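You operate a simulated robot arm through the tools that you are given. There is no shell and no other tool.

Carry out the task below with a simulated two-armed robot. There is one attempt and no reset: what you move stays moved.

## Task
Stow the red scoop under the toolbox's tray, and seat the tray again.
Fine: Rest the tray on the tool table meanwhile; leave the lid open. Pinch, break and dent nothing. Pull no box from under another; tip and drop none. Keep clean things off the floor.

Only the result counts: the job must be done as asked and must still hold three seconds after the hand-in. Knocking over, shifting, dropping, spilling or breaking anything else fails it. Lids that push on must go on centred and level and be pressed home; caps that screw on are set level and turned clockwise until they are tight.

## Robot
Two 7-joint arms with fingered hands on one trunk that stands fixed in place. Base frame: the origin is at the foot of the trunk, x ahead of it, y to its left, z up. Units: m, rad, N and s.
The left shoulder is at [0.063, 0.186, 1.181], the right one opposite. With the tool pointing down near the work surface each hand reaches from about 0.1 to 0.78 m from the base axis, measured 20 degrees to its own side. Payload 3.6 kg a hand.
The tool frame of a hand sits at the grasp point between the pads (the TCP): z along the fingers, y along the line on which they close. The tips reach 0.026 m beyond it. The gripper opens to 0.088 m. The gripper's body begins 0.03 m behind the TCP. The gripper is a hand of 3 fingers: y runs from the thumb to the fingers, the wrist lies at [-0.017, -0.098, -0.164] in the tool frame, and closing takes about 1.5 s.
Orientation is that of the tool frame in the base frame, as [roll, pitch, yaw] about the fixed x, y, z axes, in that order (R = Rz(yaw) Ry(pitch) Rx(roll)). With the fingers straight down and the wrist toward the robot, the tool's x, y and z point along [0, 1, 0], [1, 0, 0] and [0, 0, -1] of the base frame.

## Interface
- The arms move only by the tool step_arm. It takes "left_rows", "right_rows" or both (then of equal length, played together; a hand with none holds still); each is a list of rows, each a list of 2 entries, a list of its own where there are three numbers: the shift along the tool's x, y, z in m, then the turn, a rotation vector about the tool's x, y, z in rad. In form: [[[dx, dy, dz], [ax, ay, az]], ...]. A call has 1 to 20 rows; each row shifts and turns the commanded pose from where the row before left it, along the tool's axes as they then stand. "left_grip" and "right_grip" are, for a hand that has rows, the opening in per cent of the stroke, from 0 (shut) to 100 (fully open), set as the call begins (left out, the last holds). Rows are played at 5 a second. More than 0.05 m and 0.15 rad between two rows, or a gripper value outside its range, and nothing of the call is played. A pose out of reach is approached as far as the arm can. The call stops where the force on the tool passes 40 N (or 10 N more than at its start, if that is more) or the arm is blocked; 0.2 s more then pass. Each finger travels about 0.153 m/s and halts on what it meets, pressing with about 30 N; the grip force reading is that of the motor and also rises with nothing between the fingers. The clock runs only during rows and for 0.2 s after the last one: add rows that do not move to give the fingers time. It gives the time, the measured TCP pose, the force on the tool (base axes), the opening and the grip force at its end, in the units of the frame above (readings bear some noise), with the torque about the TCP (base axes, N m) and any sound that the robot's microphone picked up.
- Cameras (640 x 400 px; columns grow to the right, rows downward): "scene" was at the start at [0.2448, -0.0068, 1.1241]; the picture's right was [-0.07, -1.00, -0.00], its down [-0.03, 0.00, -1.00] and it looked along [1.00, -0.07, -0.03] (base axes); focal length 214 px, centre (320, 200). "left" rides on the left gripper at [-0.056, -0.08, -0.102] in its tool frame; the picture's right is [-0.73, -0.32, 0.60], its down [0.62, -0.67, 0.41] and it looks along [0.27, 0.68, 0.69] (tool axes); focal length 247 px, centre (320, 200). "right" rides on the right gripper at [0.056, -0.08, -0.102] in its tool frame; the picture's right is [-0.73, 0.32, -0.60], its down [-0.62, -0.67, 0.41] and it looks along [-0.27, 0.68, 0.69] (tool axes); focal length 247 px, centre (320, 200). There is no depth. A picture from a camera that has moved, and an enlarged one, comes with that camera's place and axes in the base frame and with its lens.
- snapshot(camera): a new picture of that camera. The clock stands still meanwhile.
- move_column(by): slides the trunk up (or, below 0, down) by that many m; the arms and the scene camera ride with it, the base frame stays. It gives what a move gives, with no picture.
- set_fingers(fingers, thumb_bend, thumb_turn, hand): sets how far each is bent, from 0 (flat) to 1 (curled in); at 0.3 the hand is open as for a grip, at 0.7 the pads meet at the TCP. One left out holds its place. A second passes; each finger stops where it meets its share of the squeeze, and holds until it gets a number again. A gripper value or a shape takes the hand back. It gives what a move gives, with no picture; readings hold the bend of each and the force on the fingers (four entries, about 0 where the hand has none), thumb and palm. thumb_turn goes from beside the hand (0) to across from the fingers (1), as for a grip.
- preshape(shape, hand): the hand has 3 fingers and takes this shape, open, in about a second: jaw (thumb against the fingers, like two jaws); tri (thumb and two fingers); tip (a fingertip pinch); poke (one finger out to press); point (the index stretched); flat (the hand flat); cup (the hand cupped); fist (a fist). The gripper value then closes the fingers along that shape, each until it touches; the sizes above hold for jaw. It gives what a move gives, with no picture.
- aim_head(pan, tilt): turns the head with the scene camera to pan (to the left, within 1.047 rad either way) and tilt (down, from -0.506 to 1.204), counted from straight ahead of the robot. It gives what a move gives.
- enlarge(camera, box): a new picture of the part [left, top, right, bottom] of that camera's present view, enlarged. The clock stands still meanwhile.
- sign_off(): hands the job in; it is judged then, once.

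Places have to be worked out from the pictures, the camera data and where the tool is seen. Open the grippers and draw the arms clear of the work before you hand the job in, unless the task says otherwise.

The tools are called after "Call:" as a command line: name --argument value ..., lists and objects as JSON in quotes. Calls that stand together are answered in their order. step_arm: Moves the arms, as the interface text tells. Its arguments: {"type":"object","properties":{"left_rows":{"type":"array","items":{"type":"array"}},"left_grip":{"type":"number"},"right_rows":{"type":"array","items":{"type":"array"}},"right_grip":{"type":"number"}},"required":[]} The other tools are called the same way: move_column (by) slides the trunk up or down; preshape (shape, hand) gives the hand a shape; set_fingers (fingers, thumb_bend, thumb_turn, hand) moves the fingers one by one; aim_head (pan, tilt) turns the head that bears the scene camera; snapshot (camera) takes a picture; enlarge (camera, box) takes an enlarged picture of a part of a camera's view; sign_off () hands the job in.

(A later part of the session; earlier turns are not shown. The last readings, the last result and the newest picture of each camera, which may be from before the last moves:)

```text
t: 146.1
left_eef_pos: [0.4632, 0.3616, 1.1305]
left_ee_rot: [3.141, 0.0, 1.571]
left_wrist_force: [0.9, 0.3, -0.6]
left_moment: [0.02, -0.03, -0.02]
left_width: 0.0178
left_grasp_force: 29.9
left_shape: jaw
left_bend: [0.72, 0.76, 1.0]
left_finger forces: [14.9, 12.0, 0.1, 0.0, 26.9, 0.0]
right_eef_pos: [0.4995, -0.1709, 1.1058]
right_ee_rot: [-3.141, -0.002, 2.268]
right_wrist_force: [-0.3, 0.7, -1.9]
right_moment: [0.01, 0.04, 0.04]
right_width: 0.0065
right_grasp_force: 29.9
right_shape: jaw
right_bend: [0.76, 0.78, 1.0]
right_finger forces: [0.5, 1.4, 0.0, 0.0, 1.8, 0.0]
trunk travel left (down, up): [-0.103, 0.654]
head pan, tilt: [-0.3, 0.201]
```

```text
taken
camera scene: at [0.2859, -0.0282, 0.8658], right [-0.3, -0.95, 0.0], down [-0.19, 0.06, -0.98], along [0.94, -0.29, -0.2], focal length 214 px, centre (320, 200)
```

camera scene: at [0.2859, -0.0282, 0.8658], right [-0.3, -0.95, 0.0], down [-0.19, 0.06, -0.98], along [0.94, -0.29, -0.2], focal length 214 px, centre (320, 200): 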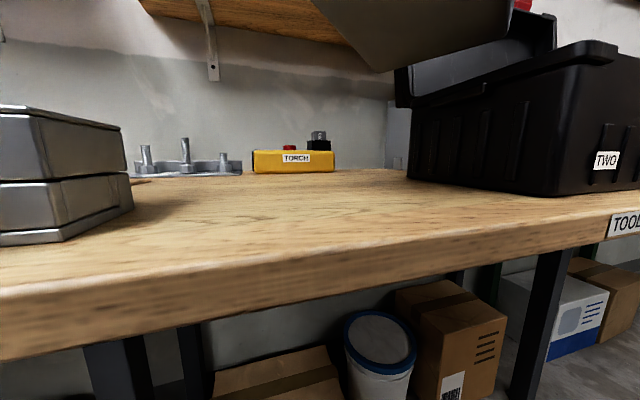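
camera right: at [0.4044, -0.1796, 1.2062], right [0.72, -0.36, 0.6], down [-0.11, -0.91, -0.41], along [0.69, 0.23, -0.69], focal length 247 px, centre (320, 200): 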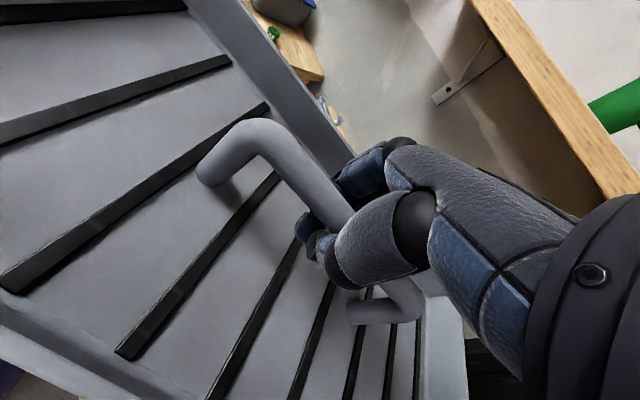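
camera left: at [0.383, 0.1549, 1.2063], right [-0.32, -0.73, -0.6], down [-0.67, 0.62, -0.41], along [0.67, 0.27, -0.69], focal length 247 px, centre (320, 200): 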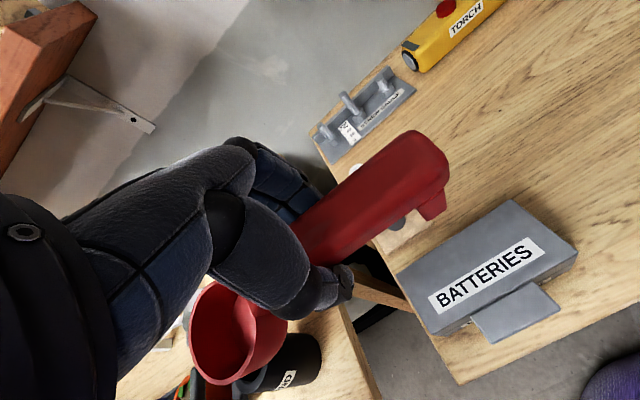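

The tray is at about 0.56 rad now and turning freely, no reach limits. I continue turning by another 0.8 rad.

Call:
step_arm --right_rows '[[[0, 0, 0], [0, 0, -0.1]], [[0, 0, 0], [0, 0, -0.1]], [[0, 0, 0], [0, 0, -0.1]], [[0, 0, 0], [0, 0, -0.1]], [[0, 0, 0], [0, 0, -0.1]], [[0, 0, 0], [0, 0, -0.1]], [[0, 0, 0], [0, 0, -0.1]], [[0, 0, 0], [0, 0, -0.1]]]'

Call:
snapshot --camera "right"

Call:
snapshot --camera "scene"

```text
t: 147.9
left_eef_pos: [0.4615, 0.3619, 1.1311]
left_ee_rot: [-3.141, 0.0, 1.572]
left_wrist_force: [-0.7, 0.0, -0.6]
left_moment: [-0.01, 0.0, 0.0]
left_width: 0.0174
left_grasp_force: 29.4
left_shape: jaw
left_bend: [0.72, 0.76, 1.0]
left_finger forces: [14.8, 12.2, 0.1, 0.1, 26.8, 0.0]
right_eef_pos: [0.5014, -0.1704, 1.1064]
right_ee_rot: [-3.141, 0.0, 3.073]
right_wrist_force: [0.4, -0.3, -1.9]
right_moment: [-0.01, 0.0, -0.02]
right_width: 0.0066
right_grasp_force: 30.3
right_shape: jaw
right_bend: [0.76, 0.78, 1.0]
right_finger forces: [0.6, 1.1, 0.0, 0.1, 1.7, 0.0]
trunk travel left (down, up): [-0.103, 0.654]
head pan, tilt: [-0.3, 0.201]
```

```text
taken
camera right: at [0.4397, -0.2467, 1.2063], right [0.76, 0.27, 0.6], down [0.58, -0.71, -0.41], along [0.31, 0.66, -0.69], focal length 247 px, centre (320, 200)
```

right: 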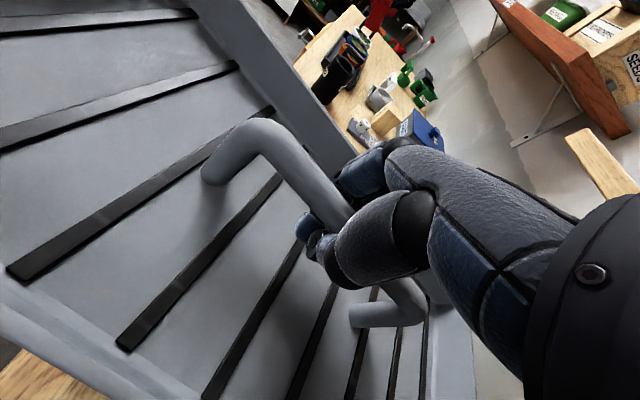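

```text
taken
camera scene: at [0.286, -0.0281, 0.8657], right [-0.3, -0.96, 0.0], down [-0.19, 0.06, -0.98], along [0.94, -0.29, -0.2], focal length 214 px, centre (320, 200)
```

scene: 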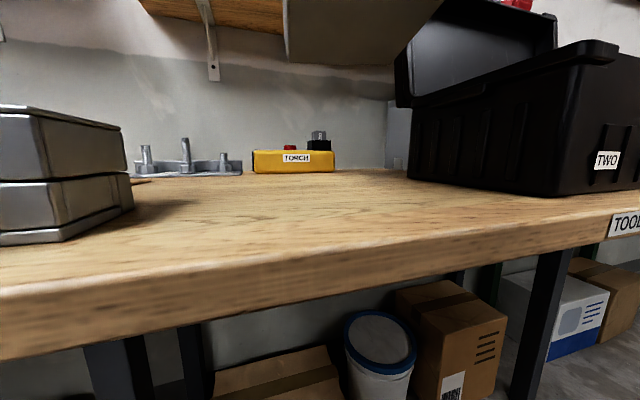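

The hand turned to 1.5 rad without limit; the tray is at roughly 1.37 rad. Now I raise the trunk 0.2 and then lower the arm diagonally outward to about (0.59, −0.17), keeping the wrist near shoulder height for reach.

Call:
move_column --by 0.2

Call:
step_arm --right_rows '[[[-0.01, 0.0007, 0.03], [0, 0, 0]], [[-0.01, 0.0007, 0.03], [0, 0, 0]], [[-0.01, 0.0007, 0.03], [0, 0, 0]], [[-0.01, 0.0007, 0.03], [0, 0, 0]], [[-0.01, 0.0007, 0.03], [0, 0, 0]]]'

Call:
aim_head --pan -0.4 --tilt 0.55

Call:
snapshot --camera "scene"

```text
t: 150.1
left_eef_pos: [0.4636, 0.3607, 1.332]
left_ee_rot: [3.141, 0.002, 1.571]
left_wrist_force: [0.5, 0.1, -0.9]
left_moment: [-0.02, -0.03, -0.04]
left_width: 0.0175
left_grasp_force: 30.0
left_shape: jaw
left_bend: [0.72, 0.76, 1.0]
left_finger forces: [14.7, 12.0, 0.0, 0.0, 26.9, 0.0]
right_eef_pos: [0.4923, -0.1717, 1.3122]
right_ee_rot: [3.14, 0.013, 3.069]
right_wrist_force: [0.1, 0.5, -2.6]
right_moment: [-0.04, 0.03, 0.0]
right_width: 0.0068
right_grasp_force: 30.4
right_shape: jaw
right_bend: [0.76, 0.78, 1.0]
right_finger forces: [0.5, 1.3, 0.0, 0.0, 1.7, 0.1]
trunk travel left (down, up): [-0.303, 0.454]
head pan, tilt: [-0.3, 0.201]
```

```text
t: 151.3
left_eef_pos: [0.4621, 0.3616, 1.3328]
left_ee_rot: [-3.14, -0.001, 1.569]
left_wrist_force: [0.1, -0.2, -1.5]
left_moment: [0.01, 0.01, -0.01]
left_width: 0.0172
left_grasp_force: 29.4
left_shape: jaw
left_bend: [0.72, 0.76, 1.0]
left_finger forces: [14.7, 12.0, 0.0, 0.1, 26.8, 0.0]
right_eef_pos: [0.5438, -0.1721, 1.1617]
right_ee_rot: [3.139, 0.016, 3.068]
right_wrist_force: [0.4, -0.9, -2.1]
right_moment: [-0.02, 0.0, 0.0]
right_width: 0.0071
right_grasp_force: 30.4
right_shape: jaw
right_bend: [0.76, 0.78, 1.0]
right_finger forces: [1.0, 1.1, 0.1, 0.0, 1.6, 0.0]
trunk travel left (down, up): [-0.303, 0.454]
head pan, tilt: [-0.3, 0.201]
```

```text
t: 152.1
left_eef_pos: [0.4619, 0.3622, 1.3321]
left_ee_rot: [-3.14, -0.001, 1.57]
left_wrist_force: [0.1, 0.1, -1.6]
left_moment: [-0.02, -0.02, 0.0]
left_width: 0.0173
left_grasp_force: 30.0
left_shape: jaw
left_bend: [0.72, 0.76, 1.0]
left_finger forces: [14.8, 12.0, 0.0, 0.0, 26.9, 0.0]
right_eef_pos: [0.5439, -0.1717, 1.1626]
right_ee_rot: [3.14, 0.016, 3.069]
right_wrist_force: [0.3, -0.2, -1.7]
right_moment: [-0.05, 0.03, -0.01]
right_width: 0.0066
right_grasp_force: 30.6
right_shape: jaw
right_bend: [0.76, 0.78, 1.0]
right_finger forces: [0.7, 1.1, 0.0, 0.1, 1.6, 0.0]
trunk travel left (down, up): [-0.303, 0.454]
head pan, tilt: [-0.4, 0.55]
```

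```text
taken
camera scene: at [0.2406, -0.0355, 1.0527], right [-0.39, -0.92, 0.0], down [-0.48, 0.2, -0.85], along [0.79, -0.33, -0.52], focal length 214 px, centre (320, 200)
```

scene: 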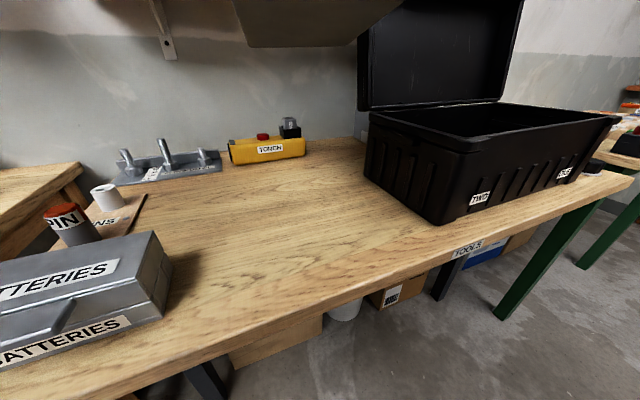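

Good. I continue lowering and moving outward to about (0.585, −0.175, 1.04).

Call:
step_arm --right_rows '[[[-0.01, 0.0, 0.03], [0, 0, 0]], [[-0.01, 0.0, 0.03], [0, 0, 0]], [[-0.01, 0.0, 0.03], [0, 0, 0]], [[-0.01, 0.0, 0.03], [0, 0, -0.05]]]'

Call:
snapshot --camera "scene"

Call:
snapshot --camera "right"

```text
t: 153.1
left_eef_pos: [0.463, 0.3615, 1.3325]
left_ee_rot: [-3.14, 0.0, 1.57]
left_wrist_force: [-0.7, 0.1, -1.3]
left_moment: [0.03, 0.02, -0.02]
left_width: 0.0177
left_grasp_force: 29.8
left_shape: jaw
left_bend: [0.72, 0.76, 1.0]
left_finger forces: [14.8, 11.9, 0.0, 0.1, 26.9, 0.1]
right_eef_pos: [0.5843, -0.1764, 1.0443]
right_ee_rot: [3.138, 0.018, 3.117]
right_wrist_force: [-0.7, -0.2, -2.6]
right_moment: [-0.01, -0.01, 0.03]
right_width: 0.0068
right_grasp_force: 30.5
right_shape: jaw
right_bend: [0.76, 0.78, 1.0]
right_finger forces: [0.5, 1.2, 0.0, 0.1, 1.6, 0.0]
trunk travel left (down, up): [-0.303, 0.454]
head pan, tilt: [-0.4, 0.55]
```

```text
taken
camera scene: at [0.2409, -0.0356, 1.0525], right [-0.39, -0.92, 0.0], down [-0.48, 0.2, -0.85], along [0.79, -0.33, -0.52], focal length 214 px, centre (320, 200)
```

scene: 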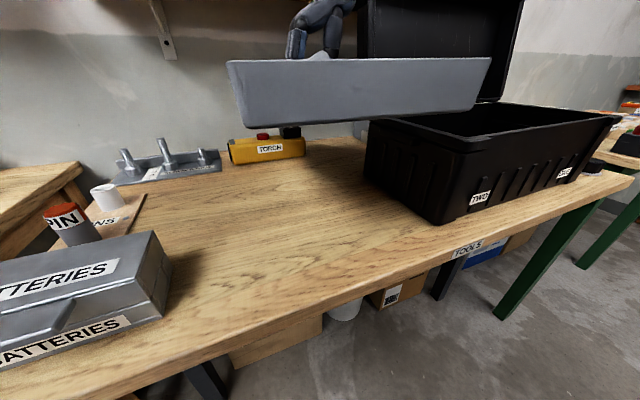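

```text
taken
camera right: at [0.5248, -0.2536, 1.144], right [0.73, 0.3, 0.61], down [0.61, -0.68, -0.4], along [0.3, 0.67, -0.68], focal length 247 px, centre (320, 200)
```

right: 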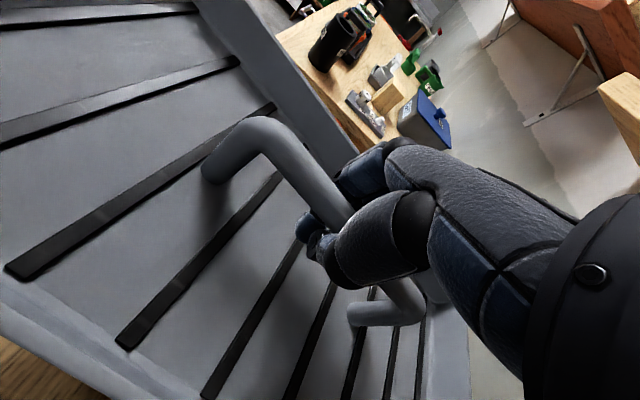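

No reach limit here. But the near end of the tray looks higher than it should if level; I take a better look before lowering.

Call:
aim_head --pan -0.4 --tilt 0.1

Call:
snapshot --camera "scene"

Call:
snapshot --camera "left"

```text
t: 154.0
left_eef_pos: [0.4626, 0.361, 1.3319]
left_ee_rot: [-3.141, 0.0, 1.571]
left_wrist_force: [-0.2, 0.6, -1.6]
left_moment: [0.01, 0.0, 0.02]
left_width: 0.0175
left_grasp_force: 29.7
left_shape: jaw
left_bend: [0.72, 0.76, 1.0]
left_finger forces: [14.7, 12.0, 0.1, 0.0, 26.8, 0.0]
right_eef_pos: [0.5836, -0.1754, 1.0454]
right_ee_rot: [3.14, 0.016, 3.117]
right_wrist_force: [0.3, -0.5, -2.1]
right_moment: [-0.01, 0.0, 0.02]
right_width: 0.0066
right_grasp_force: 30.4
right_shape: jaw
right_bend: [0.76, 0.78, 1.0]
right_finger forces: [0.9, 1.0, 0.0, 0.0, 1.8, 0.1]
trunk travel left (down, up): [-0.303, 0.454]
head pan, tilt: [-0.4, 0.099]
```

```text
taken
camera scene: at [0.2427, -0.0364, 1.0942], right [-0.39, -0.92, 0.0], down [-0.09, 0.04, -0.99], along [0.92, -0.39, -0.1], focal length 214 px, centre (320, 200)
```

scene: 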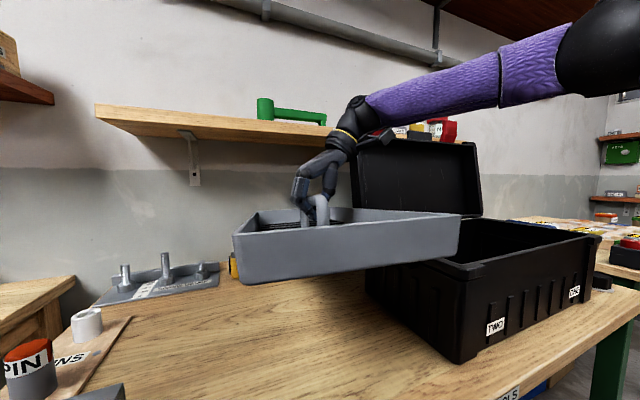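

```text
taken
camera left: at [0.383, 0.3051, 1.4363], right [-0.32, -0.73, -0.6], down [-0.67, 0.62, -0.41], along [0.67, 0.27, -0.69], focal length 247 px, centre (320, 200)
```

left: 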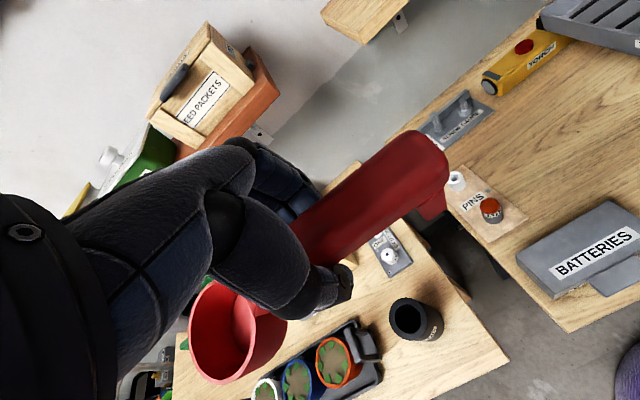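

The tray hangs tilted ~6.6° (near end up) with its centre at about (0.580, −0.159), yaw ≈1.465 rad. I level it by rolling the hand −0.115 rad about its y axis and shift 12 mm outward.

Call:
step_arm --right_rows '[[[0, 0, 0], [0, -0.06, 0]], [[0, 0, 0], [0, -0.055, 0]], [[-0.006, 0, 0], [0, 0, 0]], [[-0.006, 0, 0], [0, 0, 0]]]'

Call:
snapshot --camera "scene"

```text
t: 155.0
left_eef_pos: [0.4612, 0.3604, 1.3324]
left_ee_rot: [-3.14, -0.001, 1.572]
left_wrist_force: [0.6, 0.5, -1.6]
left_moment: [0.02, -0.01, -0.02]
left_width: 0.0177
left_grasp_force: 29.7
left_shape: jaw
left_bend: [0.72, 0.76, 1.0]
left_finger forces: [14.8, 12.0, 0.1, 0.0, 26.8, 0.0]
right_eef_pos: [0.5975, -0.1742, 1.0462]
right_ee_rot: [3.14, 0.132, 3.119]
right_wrist_force: [-0.3, 1.1, -2.8]
right_moment: [-0.04, 0.0, 0.03]
right_width: 0.0068
right_grasp_force: 29.6
right_shape: jaw
right_bend: [0.76, 0.78, 1.0]
right_finger forces: [0.6, 1.1, 0.0, 0.0, 1.4, 0.0]
trunk travel left (down, up): [-0.303, 0.454]
head pan, tilt: [-0.4, 0.099]
```

```text
taken
camera scene: at [0.2427, -0.0364, 1.0943], right [-0.39, -0.92, 0.0], down [-0.09, 0.04, -0.99], along [0.92, -0.39, -0.1], focal length 214 px, centre (320, 200)
```

scene: 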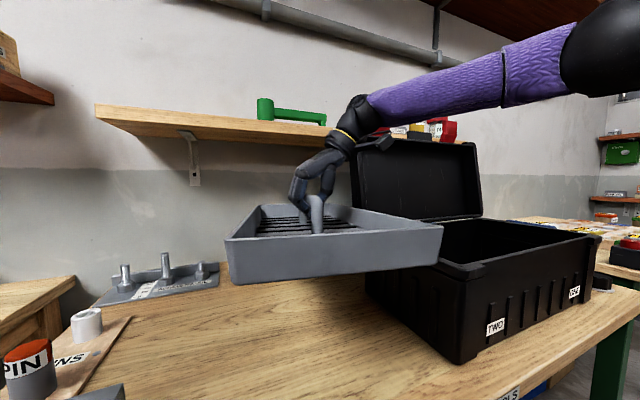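

Level now. I lower with the trunk by 0.13 first, then check.

Call:
move_column --by -0.13

Call:
aim_head --pan -0.4 --tilt 0.35

Call:
snapshot --camera "scene"

```text
t: 156.6
left_eef_pos: [0.4611, 0.3606, 1.2035]
left_ee_rot: [-3.141, 0.0, 1.571]
left_wrist_force: [-0.5, 0.6, -0.8]
left_moment: [-0.02, -0.02, -0.02]
left_width: 0.0175
left_grasp_force: 29.9
left_shape: jaw
left_bend: [0.72, 0.76, 1.0]
left_finger forces: [14.7, 11.9, 0.0, 0.0, 26.9, 0.1]
right_eef_pos: [0.5976, -0.176, 0.9167]
right_ee_rot: [3.138, 0.133, 3.119]
right_wrist_force: [-0.4, -0.5, -1.9]
right_moment: [-0.03, 0.03, 0.0]
right_width: 0.0069
right_grasp_force: 30.3
right_shape: jaw
right_bend: [0.76, 0.78, 1.0]
right_finger forces: [0.4, 1.2, 0.0, 0.1, 1.4, 0.0]
trunk travel left (down, up): [-0.173, 0.584]
head pan, tilt: [-0.4, 0.099]
```

```text
t: 157.4
left_eef_pos: [0.4625, 0.3613, 1.2034]
left_ee_rot: [3.141, 0.0, 1.571]
left_wrist_force: [0.9, -0.4, -0.5]
left_moment: [-0.03, -0.03, -0.03]
left_width: 0.0172
left_grasp_force: 30.0
left_shape: jaw
left_bend: [0.72, 0.76, 1.0]
left_finger forces: [14.7, 12.0, 0.0, 0.0, 26.9, 0.1]
right_eef_pos: [0.5994, -0.174, 0.9158]
right_ee_rot: [3.139, 0.131, 3.119]
right_wrist_force: [-0.2, -0.6, -1.3]
right_moment: [-0.03, 0.02, 0.0]
right_width: 0.0071
right_grasp_force: 29.8
right_shape: jaw
right_bend: [0.76, 0.78, 1.0]
right_finger forces: [0.7, 1.2, 0.0, 0.0, 1.5, 0.0]
trunk travel left (down, up): [-0.173, 0.584]
head pan, tilt: [-0.4, 0.351]
```

```text
taken
camera scene: at [0.2678, -0.0368, 0.9286], right [-0.39, -0.92, 0.0], down [-0.32, 0.13, -0.94], along [0.87, -0.37, -0.34], focal length 214 px, centre (320, 200)
```

scene: 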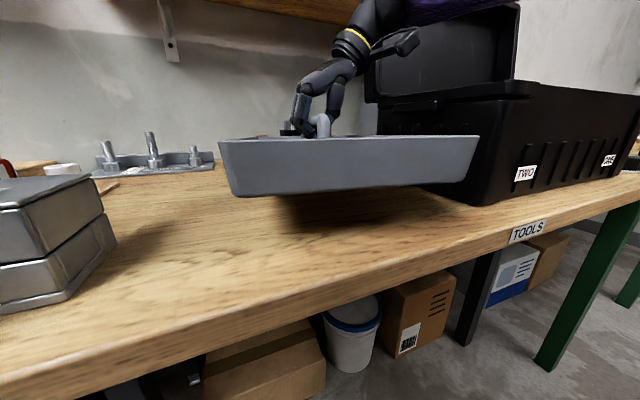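

The tray's bottom is still ~6 cm above the table. I lower 0.045 more, then feel for contact in small steps.

Call:
move_column --by -0.045

Call:
step_arm --right_rows '[[[0, 0, 0.005], [0, 0, 0]], [[0, 0, 0.005], [0, 0, 0]]]'

Call:
snapshot --camera "scene"

```text
t: 158.2
left_eef_pos: [0.4612, 0.3619, 1.1584]
left_ee_rot: [-3.141, 0.0, 1.571]
left_wrist_force: [0.2, -0.7, -0.6]
left_moment: [-0.04, -0.01, 0.02]
left_width: 0.0175
left_grasp_force: 29.9
left_shape: jaw
left_bend: [0.72, 0.76, 1.0]
left_finger forces: [14.7, 12.0, 0.0, 0.0, 26.9, 0.0]
right_eef_pos: [0.598, -0.1744, 0.8711]
right_ee_rot: [3.139, 0.132, 3.117]
right_wrist_force: [0.7, 0.7, -0.5]
right_moment: [-0.02, -0.02, -0.04]
right_width: 0.0066
right_grasp_force: 30.5
right_shape: jaw
right_bend: [0.76, 0.78, 1.0]
right_finger forces: [0.3, 0.1, 0.1, 0.0, 0.5, 0.0]
trunk travel left (down, up): [-0.128, 0.629]
head pan, tilt: [-0.4, 0.351]
```

```text
t: 158.8
left_eef_pos: [0.4614, 0.3602, 1.1579]
left_ee_rot: [3.142, 0.0, 1.57]
left_wrist_force: [-0.9, 0.2, -0.5]
left_moment: [0.0, 0.02, -0.01]
left_width: 0.0172
left_grasp_force: 29.7
left_shape: jaw
left_bend: [0.72, 0.76, 1.0]
left_finger forces: [14.7, 11.8, 0.0, 0.1, 26.8, 0.0]
right_eef_pos: [0.5999, -0.1748, 0.8619]
right_ee_rot: [3.139, 0.13, 3.12]
right_wrist_force: [0.2, -0.8, -0.9]
right_moment: [-0.01, 0.02, -0.01]
right_width: 0.0069
right_grasp_force: 29.9
right_shape: jaw
right_bend: [0.76, 0.78, 1.0]
right_finger forces: [0.0, 0.1, 0.0, 0.1, 0.0, 0.1]
trunk travel left (down, up): [-0.128, 0.629]
head pan, tilt: [-0.4, 0.351]
```

```text
taken
camera scene: at [0.2773, -0.0368, 0.8792], right [-0.39, -0.92, 0.0], down [-0.32, 0.13, -0.94], along [0.86, -0.37, -0.34], focal length 214 px, centre (320, 200)
```

scene: 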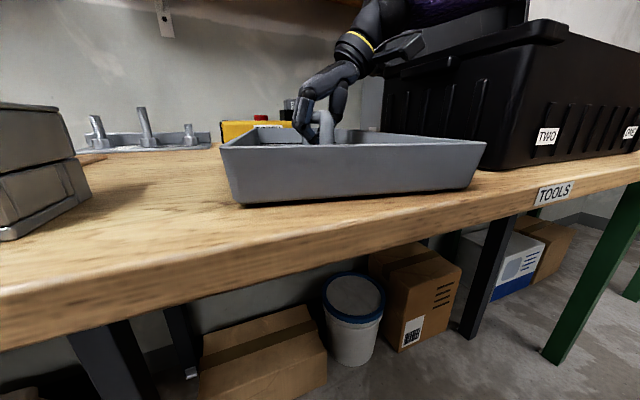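

The tray rests on the table (finger forces zero). I raise the hand 8 mm to free the bar and open the fingers.

Call:
step_arm --right_rows '[[[0, 0, -0.008], [0, 0, 0]], [[0, 0, 0], [0, 0, 0]]]'

Call:
step_arm --right_rows '[[[0, 0, 0], [0, 0, 0]], [[0, 0, 0], [0, 0, 0]], [[0, 0, 0], [0, 0, 0]], [[0, 0, 0], [0, 0, 0]], [[0, 0, 0], [0, 0, 0]], [[0, 0, 0], [0, 0, 0]], [[0, 0, 0], [0, 0, 0]]]' --right_grip 100

Call:
snapshot --camera "scene"

Call:
snapshot --camera "right"

```text
t: 159.4
left_eef_pos: [0.4622, 0.3626, 1.1595]
left_ee_rot: [3.141, 0.0, 1.571]
left_wrist_force: [-0.1, -0.5, -1.0]
left_moment: [0.01, 0.01, -0.01]
left_width: 0.0176
left_grasp_force: 30.4
left_shape: jaw
left_bend: [0.72, 0.76, 1.0]
left_finger forces: [14.7, 12.0, 0.0, 0.1, 26.9, 0.0]
right_eef_pos: [0.5995, -0.1746, 0.868]
right_ee_rot: [3.14, 0.132, 3.118]
right_wrist_force: [0.7, 0.0, 0.7]
right_moment: [0.02, -0.01, -0.01]
right_width: 0.0066
right_grasp_force: 30.1
right_shape: jaw
right_bend: [0.76, 0.78, 1.0]
right_finger forces: [0.0, 0.0, 0.0, 0.0, 0.1, 0.1]
trunk travel left (down, up): [-0.128, 0.629]
head pan, tilt: [-0.4, 0.351]
```

```text
t: 161.0
left_eef_pos: [0.4617, 0.362, 1.1575]
left_ee_rot: [3.141, 0.0, 1.57]
left_wrist_force: [-0.8, -0.2, -0.4]
left_moment: [-0.02, 0.03, 0.01]
left_width: 0.0175
left_grasp_force: 30.0
left_shape: jaw
left_bend: [0.72, 0.76, 1.0]
left_finger forces: [14.7, 11.9, 0.1, 0.0, 26.9, 0.1]
right_eef_pos: [0.598, -0.1748, 0.8693]
right_ee_rot: [3.138, 0.131, 3.118]
right_wrist_force: [-0.4, -0.2, 0.1]
right_moment: [0.02, 0.01, -0.01]
right_width: 0.0879
right_grasp_force: 0.1
right_shape: jaw
right_bend: [0.3, 0.3, 0.98]
right_finger forces: [0.0, 0.0, 0.0, 0.0, 0.0, 0.0]
trunk travel left (down, up): [-0.128, 0.629]
head pan, tilt: [-0.4, 0.351]
```

```text
taken
camera scene: at [0.2772, -0.0368, 0.8792], right [-0.39, -0.92, 0.0], down [-0.32, 0.13, -0.94], along [0.86, -0.37, -0.34], focal length 214 px, centre (320, 200)
```

scene: 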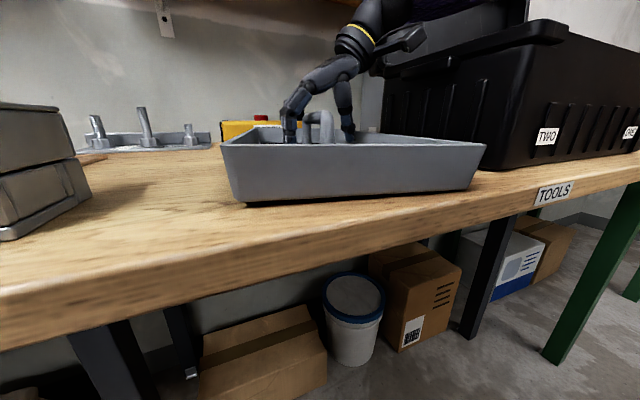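

```text
taken
camera right: at [0.5288, -0.2534, 0.961], right [0.66, 0.3, 0.69], down [0.66, -0.68, -0.33], along [0.37, 0.67, -0.65], focal length 247 px, centre (320, 200)
```

right: 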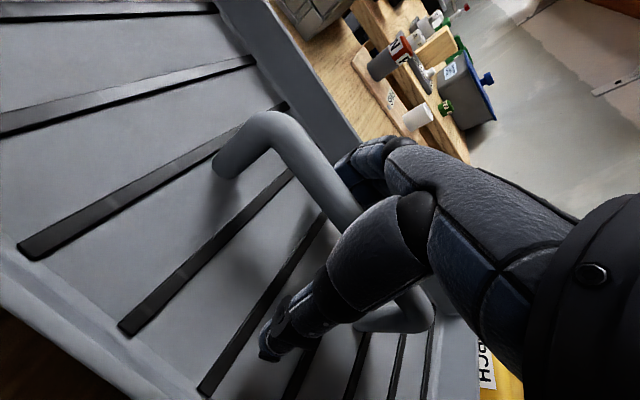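

The tray is free and flat on the table. I draw the right hand straight up about 12 cm and undo the roll.

Call:
step_arm --right_rows '[[[-0.0034, 0, -0.0298], [0, 0, 0]], [[-0.0034, 0, -0.0298], [0, 0, 0]], [[-0.0034, 0, -0.0298], [0, 0, 0]], [[-0.0034, 0, -0.0298], [0, 0, 0]], [[0, 0, 0], [0, 0.115, 0]]]'

Call:
aim_head --pan -0.5 --tilt 0.6

Call:
snapshot --camera "right"

Call:
snapshot --camera "scene"

```text
t: 162.2
left_eef_pos: [0.4629, 0.361, 1.158]
left_ee_rot: [-3.139, 0.0, 1.571]
left_wrist_force: [-1.0, 0.1, -0.5]
left_moment: [0.02, -0.02, -0.01]
left_width: 0.0175
left_grasp_force: 30.2
left_shape: jaw
left_bend: [0.72, 0.76, 1.0]
left_finger forces: [14.7, 11.9, 0.0, 0.0, 26.9, 0.1]
right_eef_pos: [0.5955, -0.1744, 0.9887]
right_ee_rot: [3.142, 0.014, 3.118]
right_wrist_force: [0.1, -0.1, -0.5]
right_moment: [0.01, 0.0, 0.0]
right_width: 0.0877
right_grasp_force: 0.2
right_shape: jaw
right_bend: [0.3, 0.3, 0.98]
right_finger forces: [0.0, 0.0, 0.0, 0.0, 0.0, 0.0]
trunk travel left (down, up): [-0.128, 0.629]
head pan, tilt: [-0.4, 0.351]
```

```text
t: 163.0
left_eef_pos: [0.4616, 0.3612, 1.1579]
left_ee_rot: [3.142, 0.0, 1.571]
left_wrist_force: [0.3, -0.2, -0.6]
left_moment: [-0.03, 0.03, 0.01]
left_width: 0.0175
left_grasp_force: 30.6
left_shape: jaw
left_bend: [0.72, 0.76, 1.0]
left_finger forces: [14.7, 11.8, 0.1, 0.1, 26.9, 0.0]
right_eef_pos: [0.5951, -0.1745, 0.9879]
right_ee_rot: [3.14, 0.016, 3.118]
right_wrist_force: [-0.3, -0.3, 0.1]
right_moment: [-0.01, 0.0, 0.01]
right_width: 0.0879
right_grasp_force: 0.1
right_shape: jaw
right_bend: [0.3, 0.3, 0.98]
right_finger forces: [0.1, 0.0, 0.1, 0.0, 0.0, 0.1]
trunk travel left (down, up): [-0.128, 0.629]
head pan, tilt: [-0.499, 0.6]
```

```text
taken
camera right: at [0.5361, -0.2532, 1.088], right [0.73, 0.3, 0.61], down [0.61, -0.68, -0.4], along [0.29, 0.67, -0.68], focal length 247 px, centre (320, 200)
```

right: 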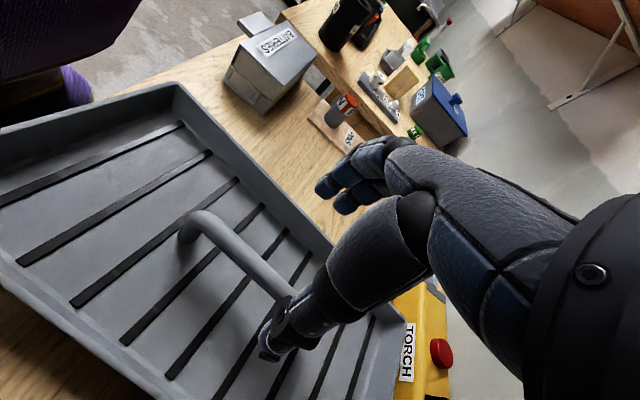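

```text
taken
camera scene: at [0.2691, -0.0428, 0.8565], right [-0.48, -0.88, 0.0], down [-0.5, 0.27, -0.83], along [0.72, -0.4, -0.56], focal length 214 px, centre (320, 200)
```

scene: 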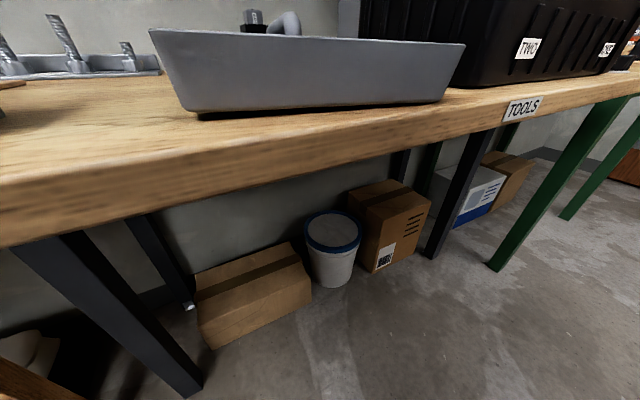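

The tray rests on the tool table. Next is the hand-over of the scoop: both hands facing each other, scoop handle along x (left hand turned −90°, right hand +90°). First I raise the trunk and move the right hand aside.

Call:
move_column --by 0.2

Call:
step_arm --right_rows '[[[0.03, -0.02, 0], [0, 0, 0]], [[0.03, -0.02, 0], [0, 0, 0]], [[0.03, -0.02, 0], [0, 0, 0]], [[0.03, -0.02, 0], [0, 0, 0]], [[0.02, -0.02, 0], [0, 0, 0]], [[0.02, -0.02, 0], [0, 0, 0]]]' --left_rows '[[[-0.03, 0, 0.03], [0, 0, 0]], [[-0.03, 0, 0.03], [0, 0, 0]], [[-0.03, 0, 0.03], [0, 0, 0]], [[0, 0, 0.03], [0, 0, 0]], [[0, 0, 0.03], [0, 0, 0]], [[0, 0, 0.03], [0, 0, 0]]]'

Call:
aim_head --pan -0.2 --tilt 0.6

Call:
snapshot --camera "scene"

```text
t: 165.2
left_eef_pos: [0.4628, 0.3604, 1.3562]
left_ee_rot: [-3.14, 0.0, 1.57]
left_wrist_force: [0.0, 1.5, -0.6]
left_moment: [-0.01, 0.01, 0.0]
left_width: 0.0176
left_grasp_force: 29.6
left_shape: jaw
left_bend: [0.72, 0.76, 1.0]
left_finger forces: [14.6, 11.9, 0.1, 0.1, 26.9, 0.0]
right_eef_pos: [0.5538, -0.174, 1.2417]
right_ee_rot: [3.139, 0.119, 3.117]
right_wrist_force: [0.4, -0.4, -0.6]
right_moment: [0.01, -0.02, -0.03]
right_width: 0.0876
right_grasp_force: 0.0
right_shape: jaw
right_bend: [0.3, 0.3, 0.98]
right_finger forces: [0.1, 0.0, 0.1, 0.0, 0.0, 0.0]
trunk travel left (down, up): [-0.328, 0.429]
head pan, tilt: [-0.499, 0.6]
```

```text
t: 166.6
left_eef_pos: [0.4608, 0.2691, 1.1788]
left_ee_rot: [3.141, 0.0, 1.572]
left_wrist_force: [-0.5, -0.1, -0.1]
left_moment: [0.03, -0.02, 0.0]
left_width: 0.0173
left_grasp_force: 29.8
left_shape: jaw
left_bend: [0.72, 0.76, 1.0]
left_finger forces: [14.4, 11.6, 0.0, 0.0, 26.7, 0.0]
right_eef_pos: [0.3917, -0.2904, 1.2241]
right_ee_rot: [3.136, 0.12, 3.118]
right_wrist_force: [-0.3, -0.6, -0.7]
right_moment: [0.01, 0.03, -0.01]
right_width: 0.0875
right_grasp_force: 0.0
right_shape: jaw
right_bend: [0.3, 0.3, 0.98]
right_finger forces: [0.0, 0.0, 0.1, 0.0, 0.1, 0.0]
trunk travel left (down, up): [-0.328, 0.429]
head pan, tilt: [-0.499, 0.6]
```

```text
t: 167.4
left_eef_pos: [0.4616, 0.2688, 1.1788]
left_ee_rot: [-3.141, 0.0, 1.57]
left_wrist_force: [0.7, -0.7, -0.9]
left_moment: [-0.01, -0.02, 0.01]
left_width: 0.0174
left_grasp_force: 30.0
left_shape: jaw
left_bend: [0.72, 0.76, 1.0]
left_finger forces: [14.4, 11.5, 0.1, 0.0, 26.8, 0.1]
right_eef_pos: [0.3917, -0.29, 1.2239]
right_ee_rot: [3.14, 0.121, 3.116]
right_wrist_force: [0.3, 0.1, 0.4]
right_moment: [-0.01, 0.01, 0.01]
right_width: 0.0877
right_grasp_force: 0.0
right_shape: jaw
right_bend: [0.3, 0.3, 0.98]
right_finger forces: [0.1, 0.0, 0.1, 0.1, 0.0, 0.0]
trunk travel left (down, up): [-0.328, 0.429]
head pan, tilt: [-0.201, 0.6]
```

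```text
taken
camera scene: at [0.2403, -0.0183, 1.0753], right [-0.2, -0.98, 0.0], down [-0.55, 0.11, -0.82], along [0.81, -0.17, -0.57], focal length 214 px, centre (320, 200)
```

scene: 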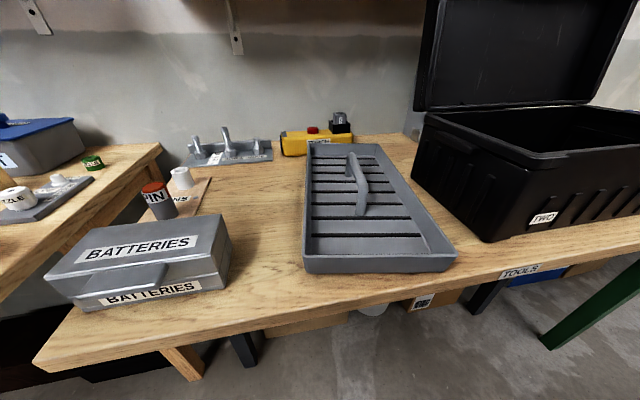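

The tray sits well on the table. Now I turn the left hand clockwise by 90° (scoop's handle then points toward the robot, cup away).

Call:
step_arm --left_rows '[[[0, 0, 0], [0, 0, 0.105]], [[0, 0, 0], [0, 0, 0.105]], [[0, 0, 0], [0, 0, 0.105]], [[0, 0, 0], [0, 0, 0.105]], [[0, 0, 0], [0, 0, 0.105]], [[0, 0, 0], [0, 0, 0.105]], [[0, 0, 0], [0, 0, 0.105]], [[0, 0, 0], [0, 0, 0.105]], [[0, 0, 0], [0, 0, 0.105]], [[0, 0, 0], [0, 0, 0.105]], [[0, 0, 0], [0, 0, 0.105]], [[0, 0, 0], [0, 0, 0.105]], [[0, 0, 0], [0, 0, 0.105]], [[0, 0, 0], [0, 0, 0.105]], [[0, 0, 0], [0, 0, 0.1]]]'

Call:
snapshot --camera "left"

```text
t: 170.6
left_eef_pos: [0.4629, 0.2695, 1.1784]
left_ee_rot: [3.141, -0.001, -0.003]
left_wrist_force: [-0.4, 0.5, -1.9]
left_moment: [0.01, -0.01, 0.0]
left_width: 0.0173
left_grasp_force: 29.5
left_shape: jaw
left_bend: [0.72, 0.76, 1.0]
left_finger forces: [14.1, 11.4, 0.1, 0.1, 26.8, 0.0]
right_eef_pos: [0.3929, -0.2908, 1.2236]
right_ee_rot: [3.137, 0.12, 3.116]
right_wrist_force: [0.6, 0.3, 0.1]
right_moment: [0.01, 0.04, -0.01]
right_width: 0.0877
right_grasp_force: 0.1
right_shape: jaw
right_bend: [0.3, 0.3, 0.98]
right_finger forces: [0.0, 0.0, 0.0, 0.0, 0.0, 0.0]
trunk travel left (down, up): [-0.328, 0.429]
head pan, tilt: [-0.201, 0.6]
```

```text
taken
camera left: at [0.4072, 0.3509, 1.2818], right [-0.73, 0.32, -0.6], down [0.62, 0.66, -0.41], along [0.27, -0.68, -0.69], focal length 247 px, centre (320, 200)
```

left: 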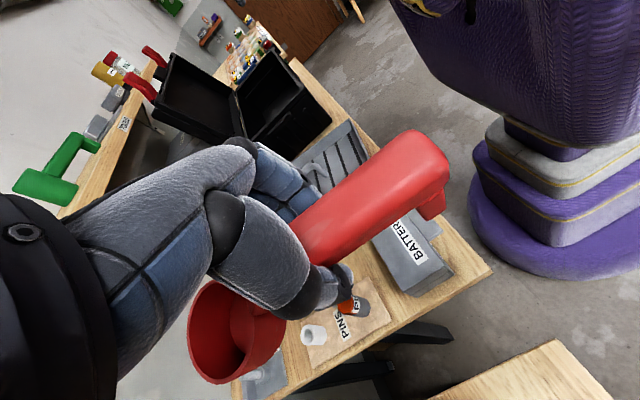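

The handle now points toward the robot. I bring the left hand with the scoop to the meeting place, about (0.50, −0.14, 1.08).

Call:
step_arm --left_rows '[[[0.0034, 0.0373, 0.009], [0, 0, 0]], [[0.0034, 0.0373, 0.009], [0, 0, 0]], [[0.0034, 0.0373, 0.009], [0, 0, 0]], [[0.0034, 0.0373, 0.009], [0, 0, 0]], [[0.0034, 0.0373, 0.009], [0, 0, 0]], [[0.0034, 0.0373, 0.009], [0, 0, 0]], [[0.0034, 0.0373, 0.009], [0, 0, 0]], [[0.0034, 0.0373, 0.009], [0, 0, 0]], [[0.0034, 0.0373, 0.009], [0, 0, 0]], [[0.0034, 0.0373, 0.009], [0, 0, 0]], [[0.0034, 0.0373, 0.009], [0, 0, 0]]]'

Call:
snapshot --camera "left"

Call:
snapshot --camera "right"

Call:
aim_head --pan -0.2 --tilt 0.1

Call:
snapshot --camera "scene"

```text
t: 173.0
left_eef_pos: [0.4963, -0.1414, 1.0812]
left_ee_rot: [-3.141, 0.0, 0.0]
left_wrist_force: [0.4, -0.7, -1.5]
left_moment: [-0.01, 0.03, 0.0]
left_width: 0.0175
left_grasp_force: 30.3
left_shape: jaw
left_bend: [0.72, 0.76, 1.0]
left_finger forces: [13.8, 10.8, 0.0, 0.0, 26.7, 0.0]
right_eef_pos: [0.3912, -0.2912, 1.222]
right_ee_rot: [3.138, 0.12, 3.115]
right_wrist_force: [-0.4, -0.5, 0.0]
right_moment: [0.05, 0.01, 0.03]
right_width: 0.0879
right_grasp_force: 0.1
right_shape: jaw
right_bend: [0.3, 0.3, 0.98]
right_finger forces: [0.0, 0.0, 0.1, 0.1, 0.1, 0.0]
trunk travel left (down, up): [-0.328, 0.429]
head pan, tilt: [-0.201, 0.6]
```

```text
taken
camera left: at [0.4418, -0.0615, 1.1846], right [-0.73, 0.32, -0.6], down [0.62, 0.67, -0.41], along [0.27, -0.67, -0.69], focal length 247 px, centre (320, 200)
```

left: 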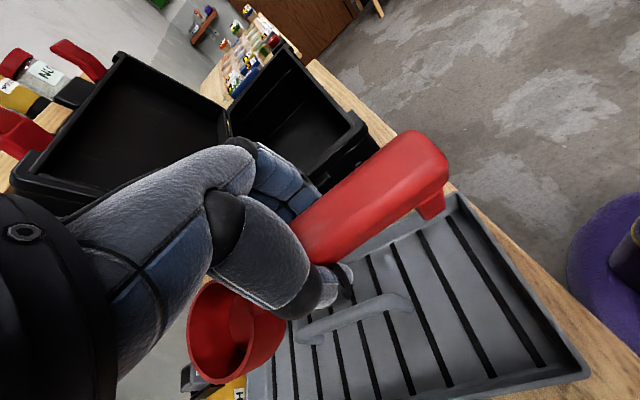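

```text
taken
camera right: at [0.3228, -0.3701, 1.3152], right [0.67, 0.3, 0.68], down [0.65, -0.68, -0.34], along [0.36, 0.67, -0.65], focal length 247 px, centre (320, 200)
```

right: 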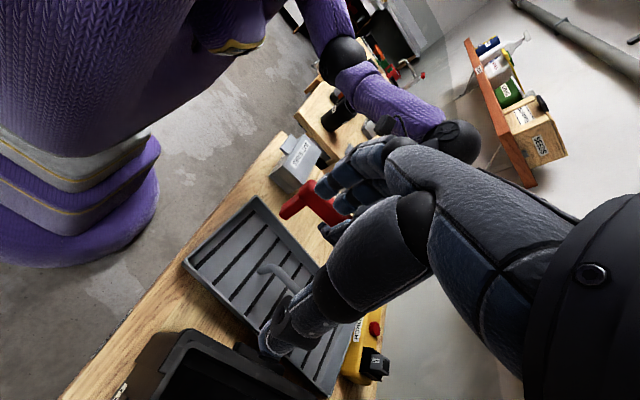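

```text
t: 173.9
left_eef_pos: [0.4965, -0.1406, 1.0809]
left_ee_rot: [-3.14, -0.001, -0.002]
left_wrist_force: [-0.3, -0.8, -0.5]
left_moment: [0.02, -0.01, 0.01]
left_width: 0.0172
left_grasp_force: 29.8
left_shape: jaw
left_bend: [0.72, 0.76, 1.0]
left_finger forces: [13.9, 10.9, 0.0, 0.0, 26.7, 0.0]
right_eef_pos: [0.393, -0.2902, 1.223]
right_ee_rot: [3.14, 0.122, 3.116]
right_wrist_force: [-0.6, -0.4, -0.6]
right_moment: [-0.03, 0.02, -0.01]
right_width: 0.0878
right_grasp_force: 0.1
right_shape: jaw
right_bend: [0.3, 0.3, 0.98]
right_finger forces: [0.0, 0.0, 0.1, 0.0, 0.0, 0.1]
trunk travel left (down, up): [-0.328, 0.429]
head pan, tilt: [-0.201, 0.099]
```

```text
taken
camera scene: at [0.2441, -0.019, 1.1213], right [-0.2, -0.98, 0.0], down [-0.1, 0.02, -0.99], along [0.97, -0.2, -0.1], focal length 214 px, centre (320, 200)
```

scene: 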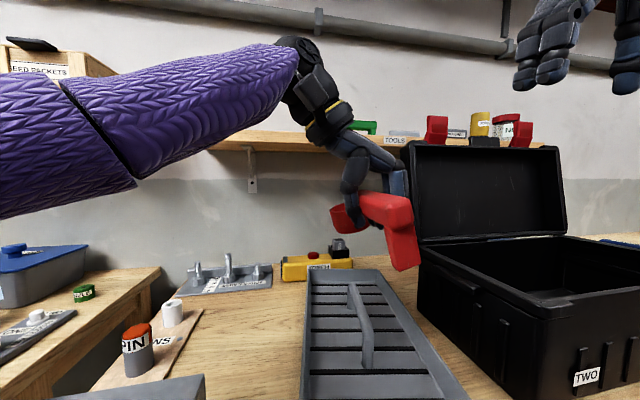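

Both hands and the scoop are well in view. I lean the right hand 0.3 rad more toward the robot (to keep the two hands apart) and move it above the free end of the handle, to about (0.383, −0.144, 1.20).

Call:
step_arm --right_rows '[[[0, 0, 0], [0, -0.1, 0]], [[0, 0, 0], [0, -0.1, 0]], [[0, 0, 0], [0, -0.1, 0]], [[0.0043, 0.0293, 0.0031], [0, 0, 0]], [[0.0043, 0.0293, 0.0031], [0, 0, 0]], [[0.0043, 0.0293, 0.0031], [0, 0, 0]], [[0.0043, 0.0293, 0.0031], [0, 0, 0]], [[0.0043, 0.0293, 0.0031], [0, 0, 0]]]'

Call:
snapshot --camera "right"

Call:
snapshot --camera "scene"

Call:
snapshot --camera "left"

```text
t: 175.7
left_eef_pos: [0.497, -0.1395, 1.0818]
left_ee_rot: [3.141, 0.0, 0.0]
left_wrist_force: [-0.5, 0.9, -1.8]
left_moment: [-0.01, 0.0, 0.05]
left_width: 0.0175
left_grasp_force: 30.4
left_shape: jaw
left_bend: [0.72, 0.76, 1.0]
left_finger forces: [13.8, 10.9, 0.0, 0.0, 26.6, 0.0]
right_eef_pos: [0.3826, -0.1406, 1.1993]
right_ee_rot: [3.138, 0.422, 3.115]
right_wrist_force: [-0.4, 0.2, -1.1]
right_moment: [-0.04, -0.01, 0.01]
right_width: 0.0878
right_grasp_force: 0.0
right_shape: jaw
right_bend: [0.3, 0.3, 0.98]
right_finger forces: [0.0, 0.1, 0.0, 0.1, 0.1, 0.0]
trunk travel left (down, up): [-0.328, 0.429]
head pan, tilt: [-0.201, 0.099]
```

```text
taken
camera right: at [0.2872, -0.2192, 1.2687], right [0.43, 0.3, 0.85], down [0.72, -0.68, -0.12], along [0.54, 0.66, -0.52], focal length 247 px, centre (320, 200)
```

right: 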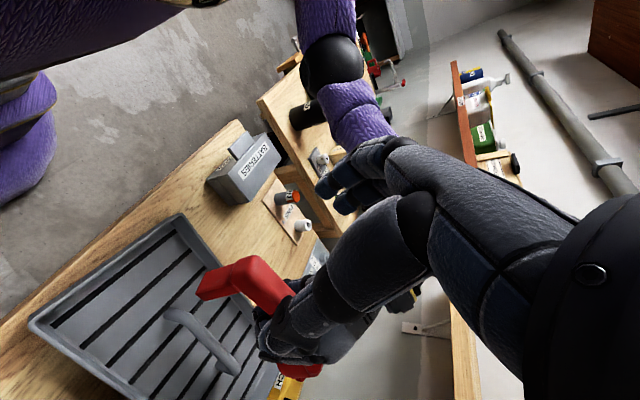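

```text
taken
camera scene: at [0.2442, -0.0184, 1.1214], right [-0.2, -0.98, 0.0], down [-0.1, 0.02, -0.99], along [0.97, -0.2, -0.1], focal length 214 px, centre (320, 200)
```

scene: 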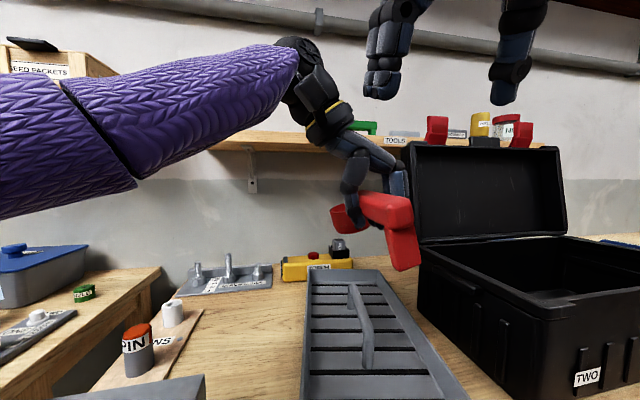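

```text
taken
camera left: at [0.4421, -0.0595, 1.1847], right [-0.74, 0.32, -0.6], down [0.62, 0.66, -0.41], along [0.27, -0.68, -0.69], focal length 247 px, centre (320, 200)
```

left: 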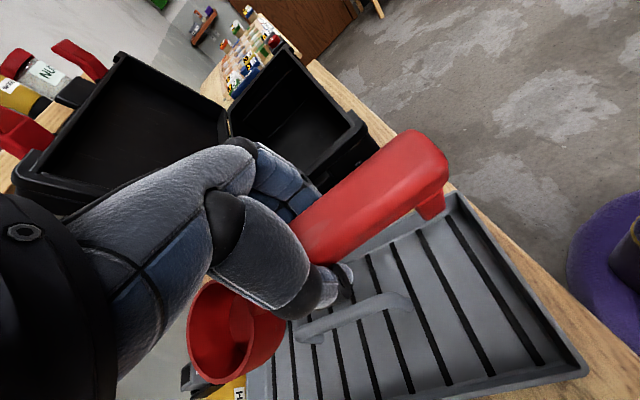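

The right hand hovers above the handle end. I zoom in on the scoop to fix the free end's exact place before descending.

Call:
enlarge --camera "scene" --box '[300, 100, 480, 290]'

Call:
enlarge --camera "right" --box '[160, 220, 380, 400]'

```text
2.11 times, centred on (390, 195) of scene
camera zoom: at [0.2442, -0.0184, 1.1214], right [-0.2, -0.98, 0.0], down [-0.1, 0.02, -0.99], along [0.97, -0.2, -0.1], focal length 452 px, centre (173, 210)
```

zoom: 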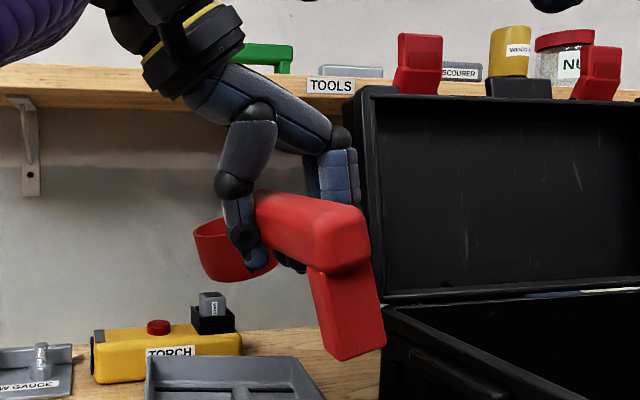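

```text
2.22 times, centred on (270, 310) of right
camera zoom: at [0.2872, -0.2192, 1.2687], right [0.43, 0.3, 0.85], down [0.72, -0.68, -0.12], along [0.54, 0.66, -0.52], focal length 549 px, centre (431, -44)
```

zoom: 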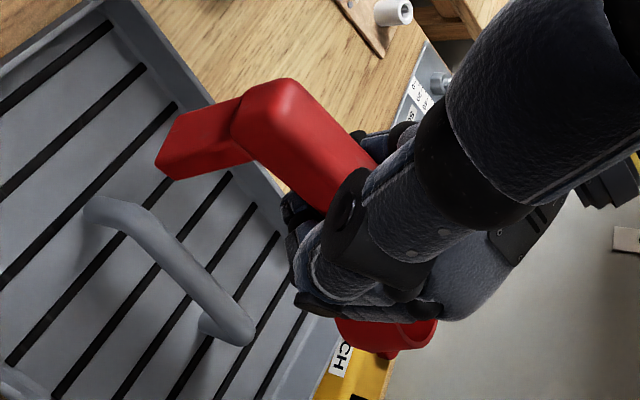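

The handle's free end is at about x 0.42, y −0.128, z 1.09, slightly angled. I adjust the right hand (small shift, 0.1 rad yaw) and advance along its fingers in steps toward the grip point (0.443, −0.131, 1.087).

Call:
step_arm --right_rows '[[[-0.0089, 0.0106, 0.0074], [0, 0, 0]], [[0, 0, 0], [0, 0, 0.1]], [[0, 0, 0.03], [0, 0, 0]], [[0, 0, 0.03], [0, 0, 0]]]'

Call:
snapshot --camera "scene"

Call:
enlarge --camera "right" --box '[180, 180, 400, 380]'

```text
t: 176.7
left_eef_pos: [0.4976, -0.1414, 1.0819]
left_ee_rot: [-3.14, 0.001, -0.001]
left_wrist_force: [0.0, 0.2, -1.0]
left_moment: [0.01, 0.0, 0.03]
left_width: 0.0173
left_grasp_force: 29.4
left_shape: jaw
left_bend: [0.72, 0.76, 1.0]
left_finger forces: [13.7, 10.7, 0.0, 0.1, 26.5, 0.1]
right_eef_pos: [0.4189, -0.1325, 1.1425]
right_ee_rot: [3.092, 0.418, 3.006]
right_wrist_force: [-0.6, 0.2, -0.8]
right_moment: [-0.03, -0.02, 0.03]
right_width: 0.0877
right_grasp_force: 0.0
right_shape: jaw
right_bend: [0.3, 0.3, 0.98]
right_finger forces: [0.1, 0.0, 0.1, 0.1, 0.0, 0.0]
trunk travel left (down, up): [-0.328, 0.429]
head pan, tilt: [-0.201, 0.099]
```

```text
taken
camera scene: at [0.244, -0.0192, 1.1214], right [-0.2, -0.98, 0.0], down [-0.1, 0.02, -0.99], along [0.97, -0.2, -0.1], focal length 214 px, centre (320, 200)
```

scene: 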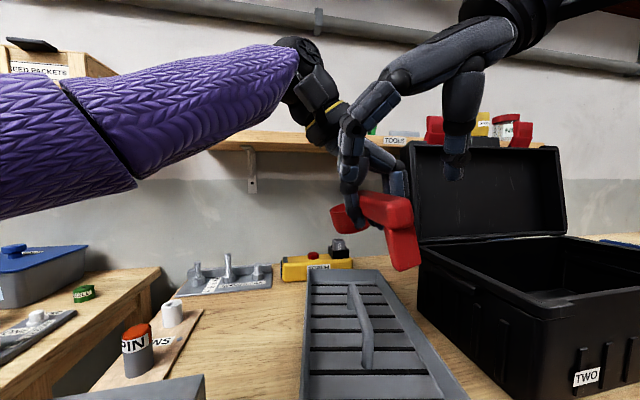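

```text
2.00 times, centred on (290, 280) of right
camera zoom: at [0.3179, -0.2045, 1.208], right [0.46, 0.23, 0.86], down [0.66, -0.74, -0.15], along [0.6, 0.63, -0.49], focal length 494 px, centre (380, 40)
```

zoom: 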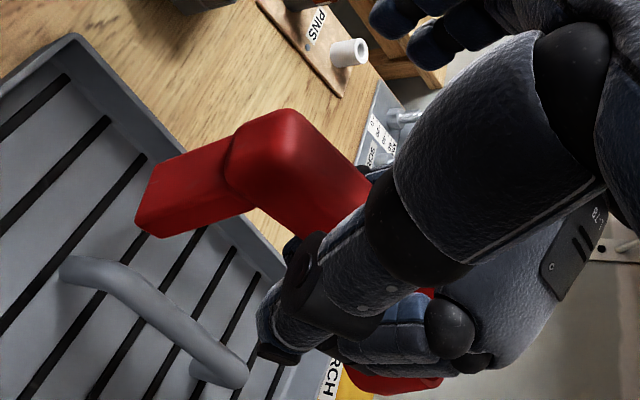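

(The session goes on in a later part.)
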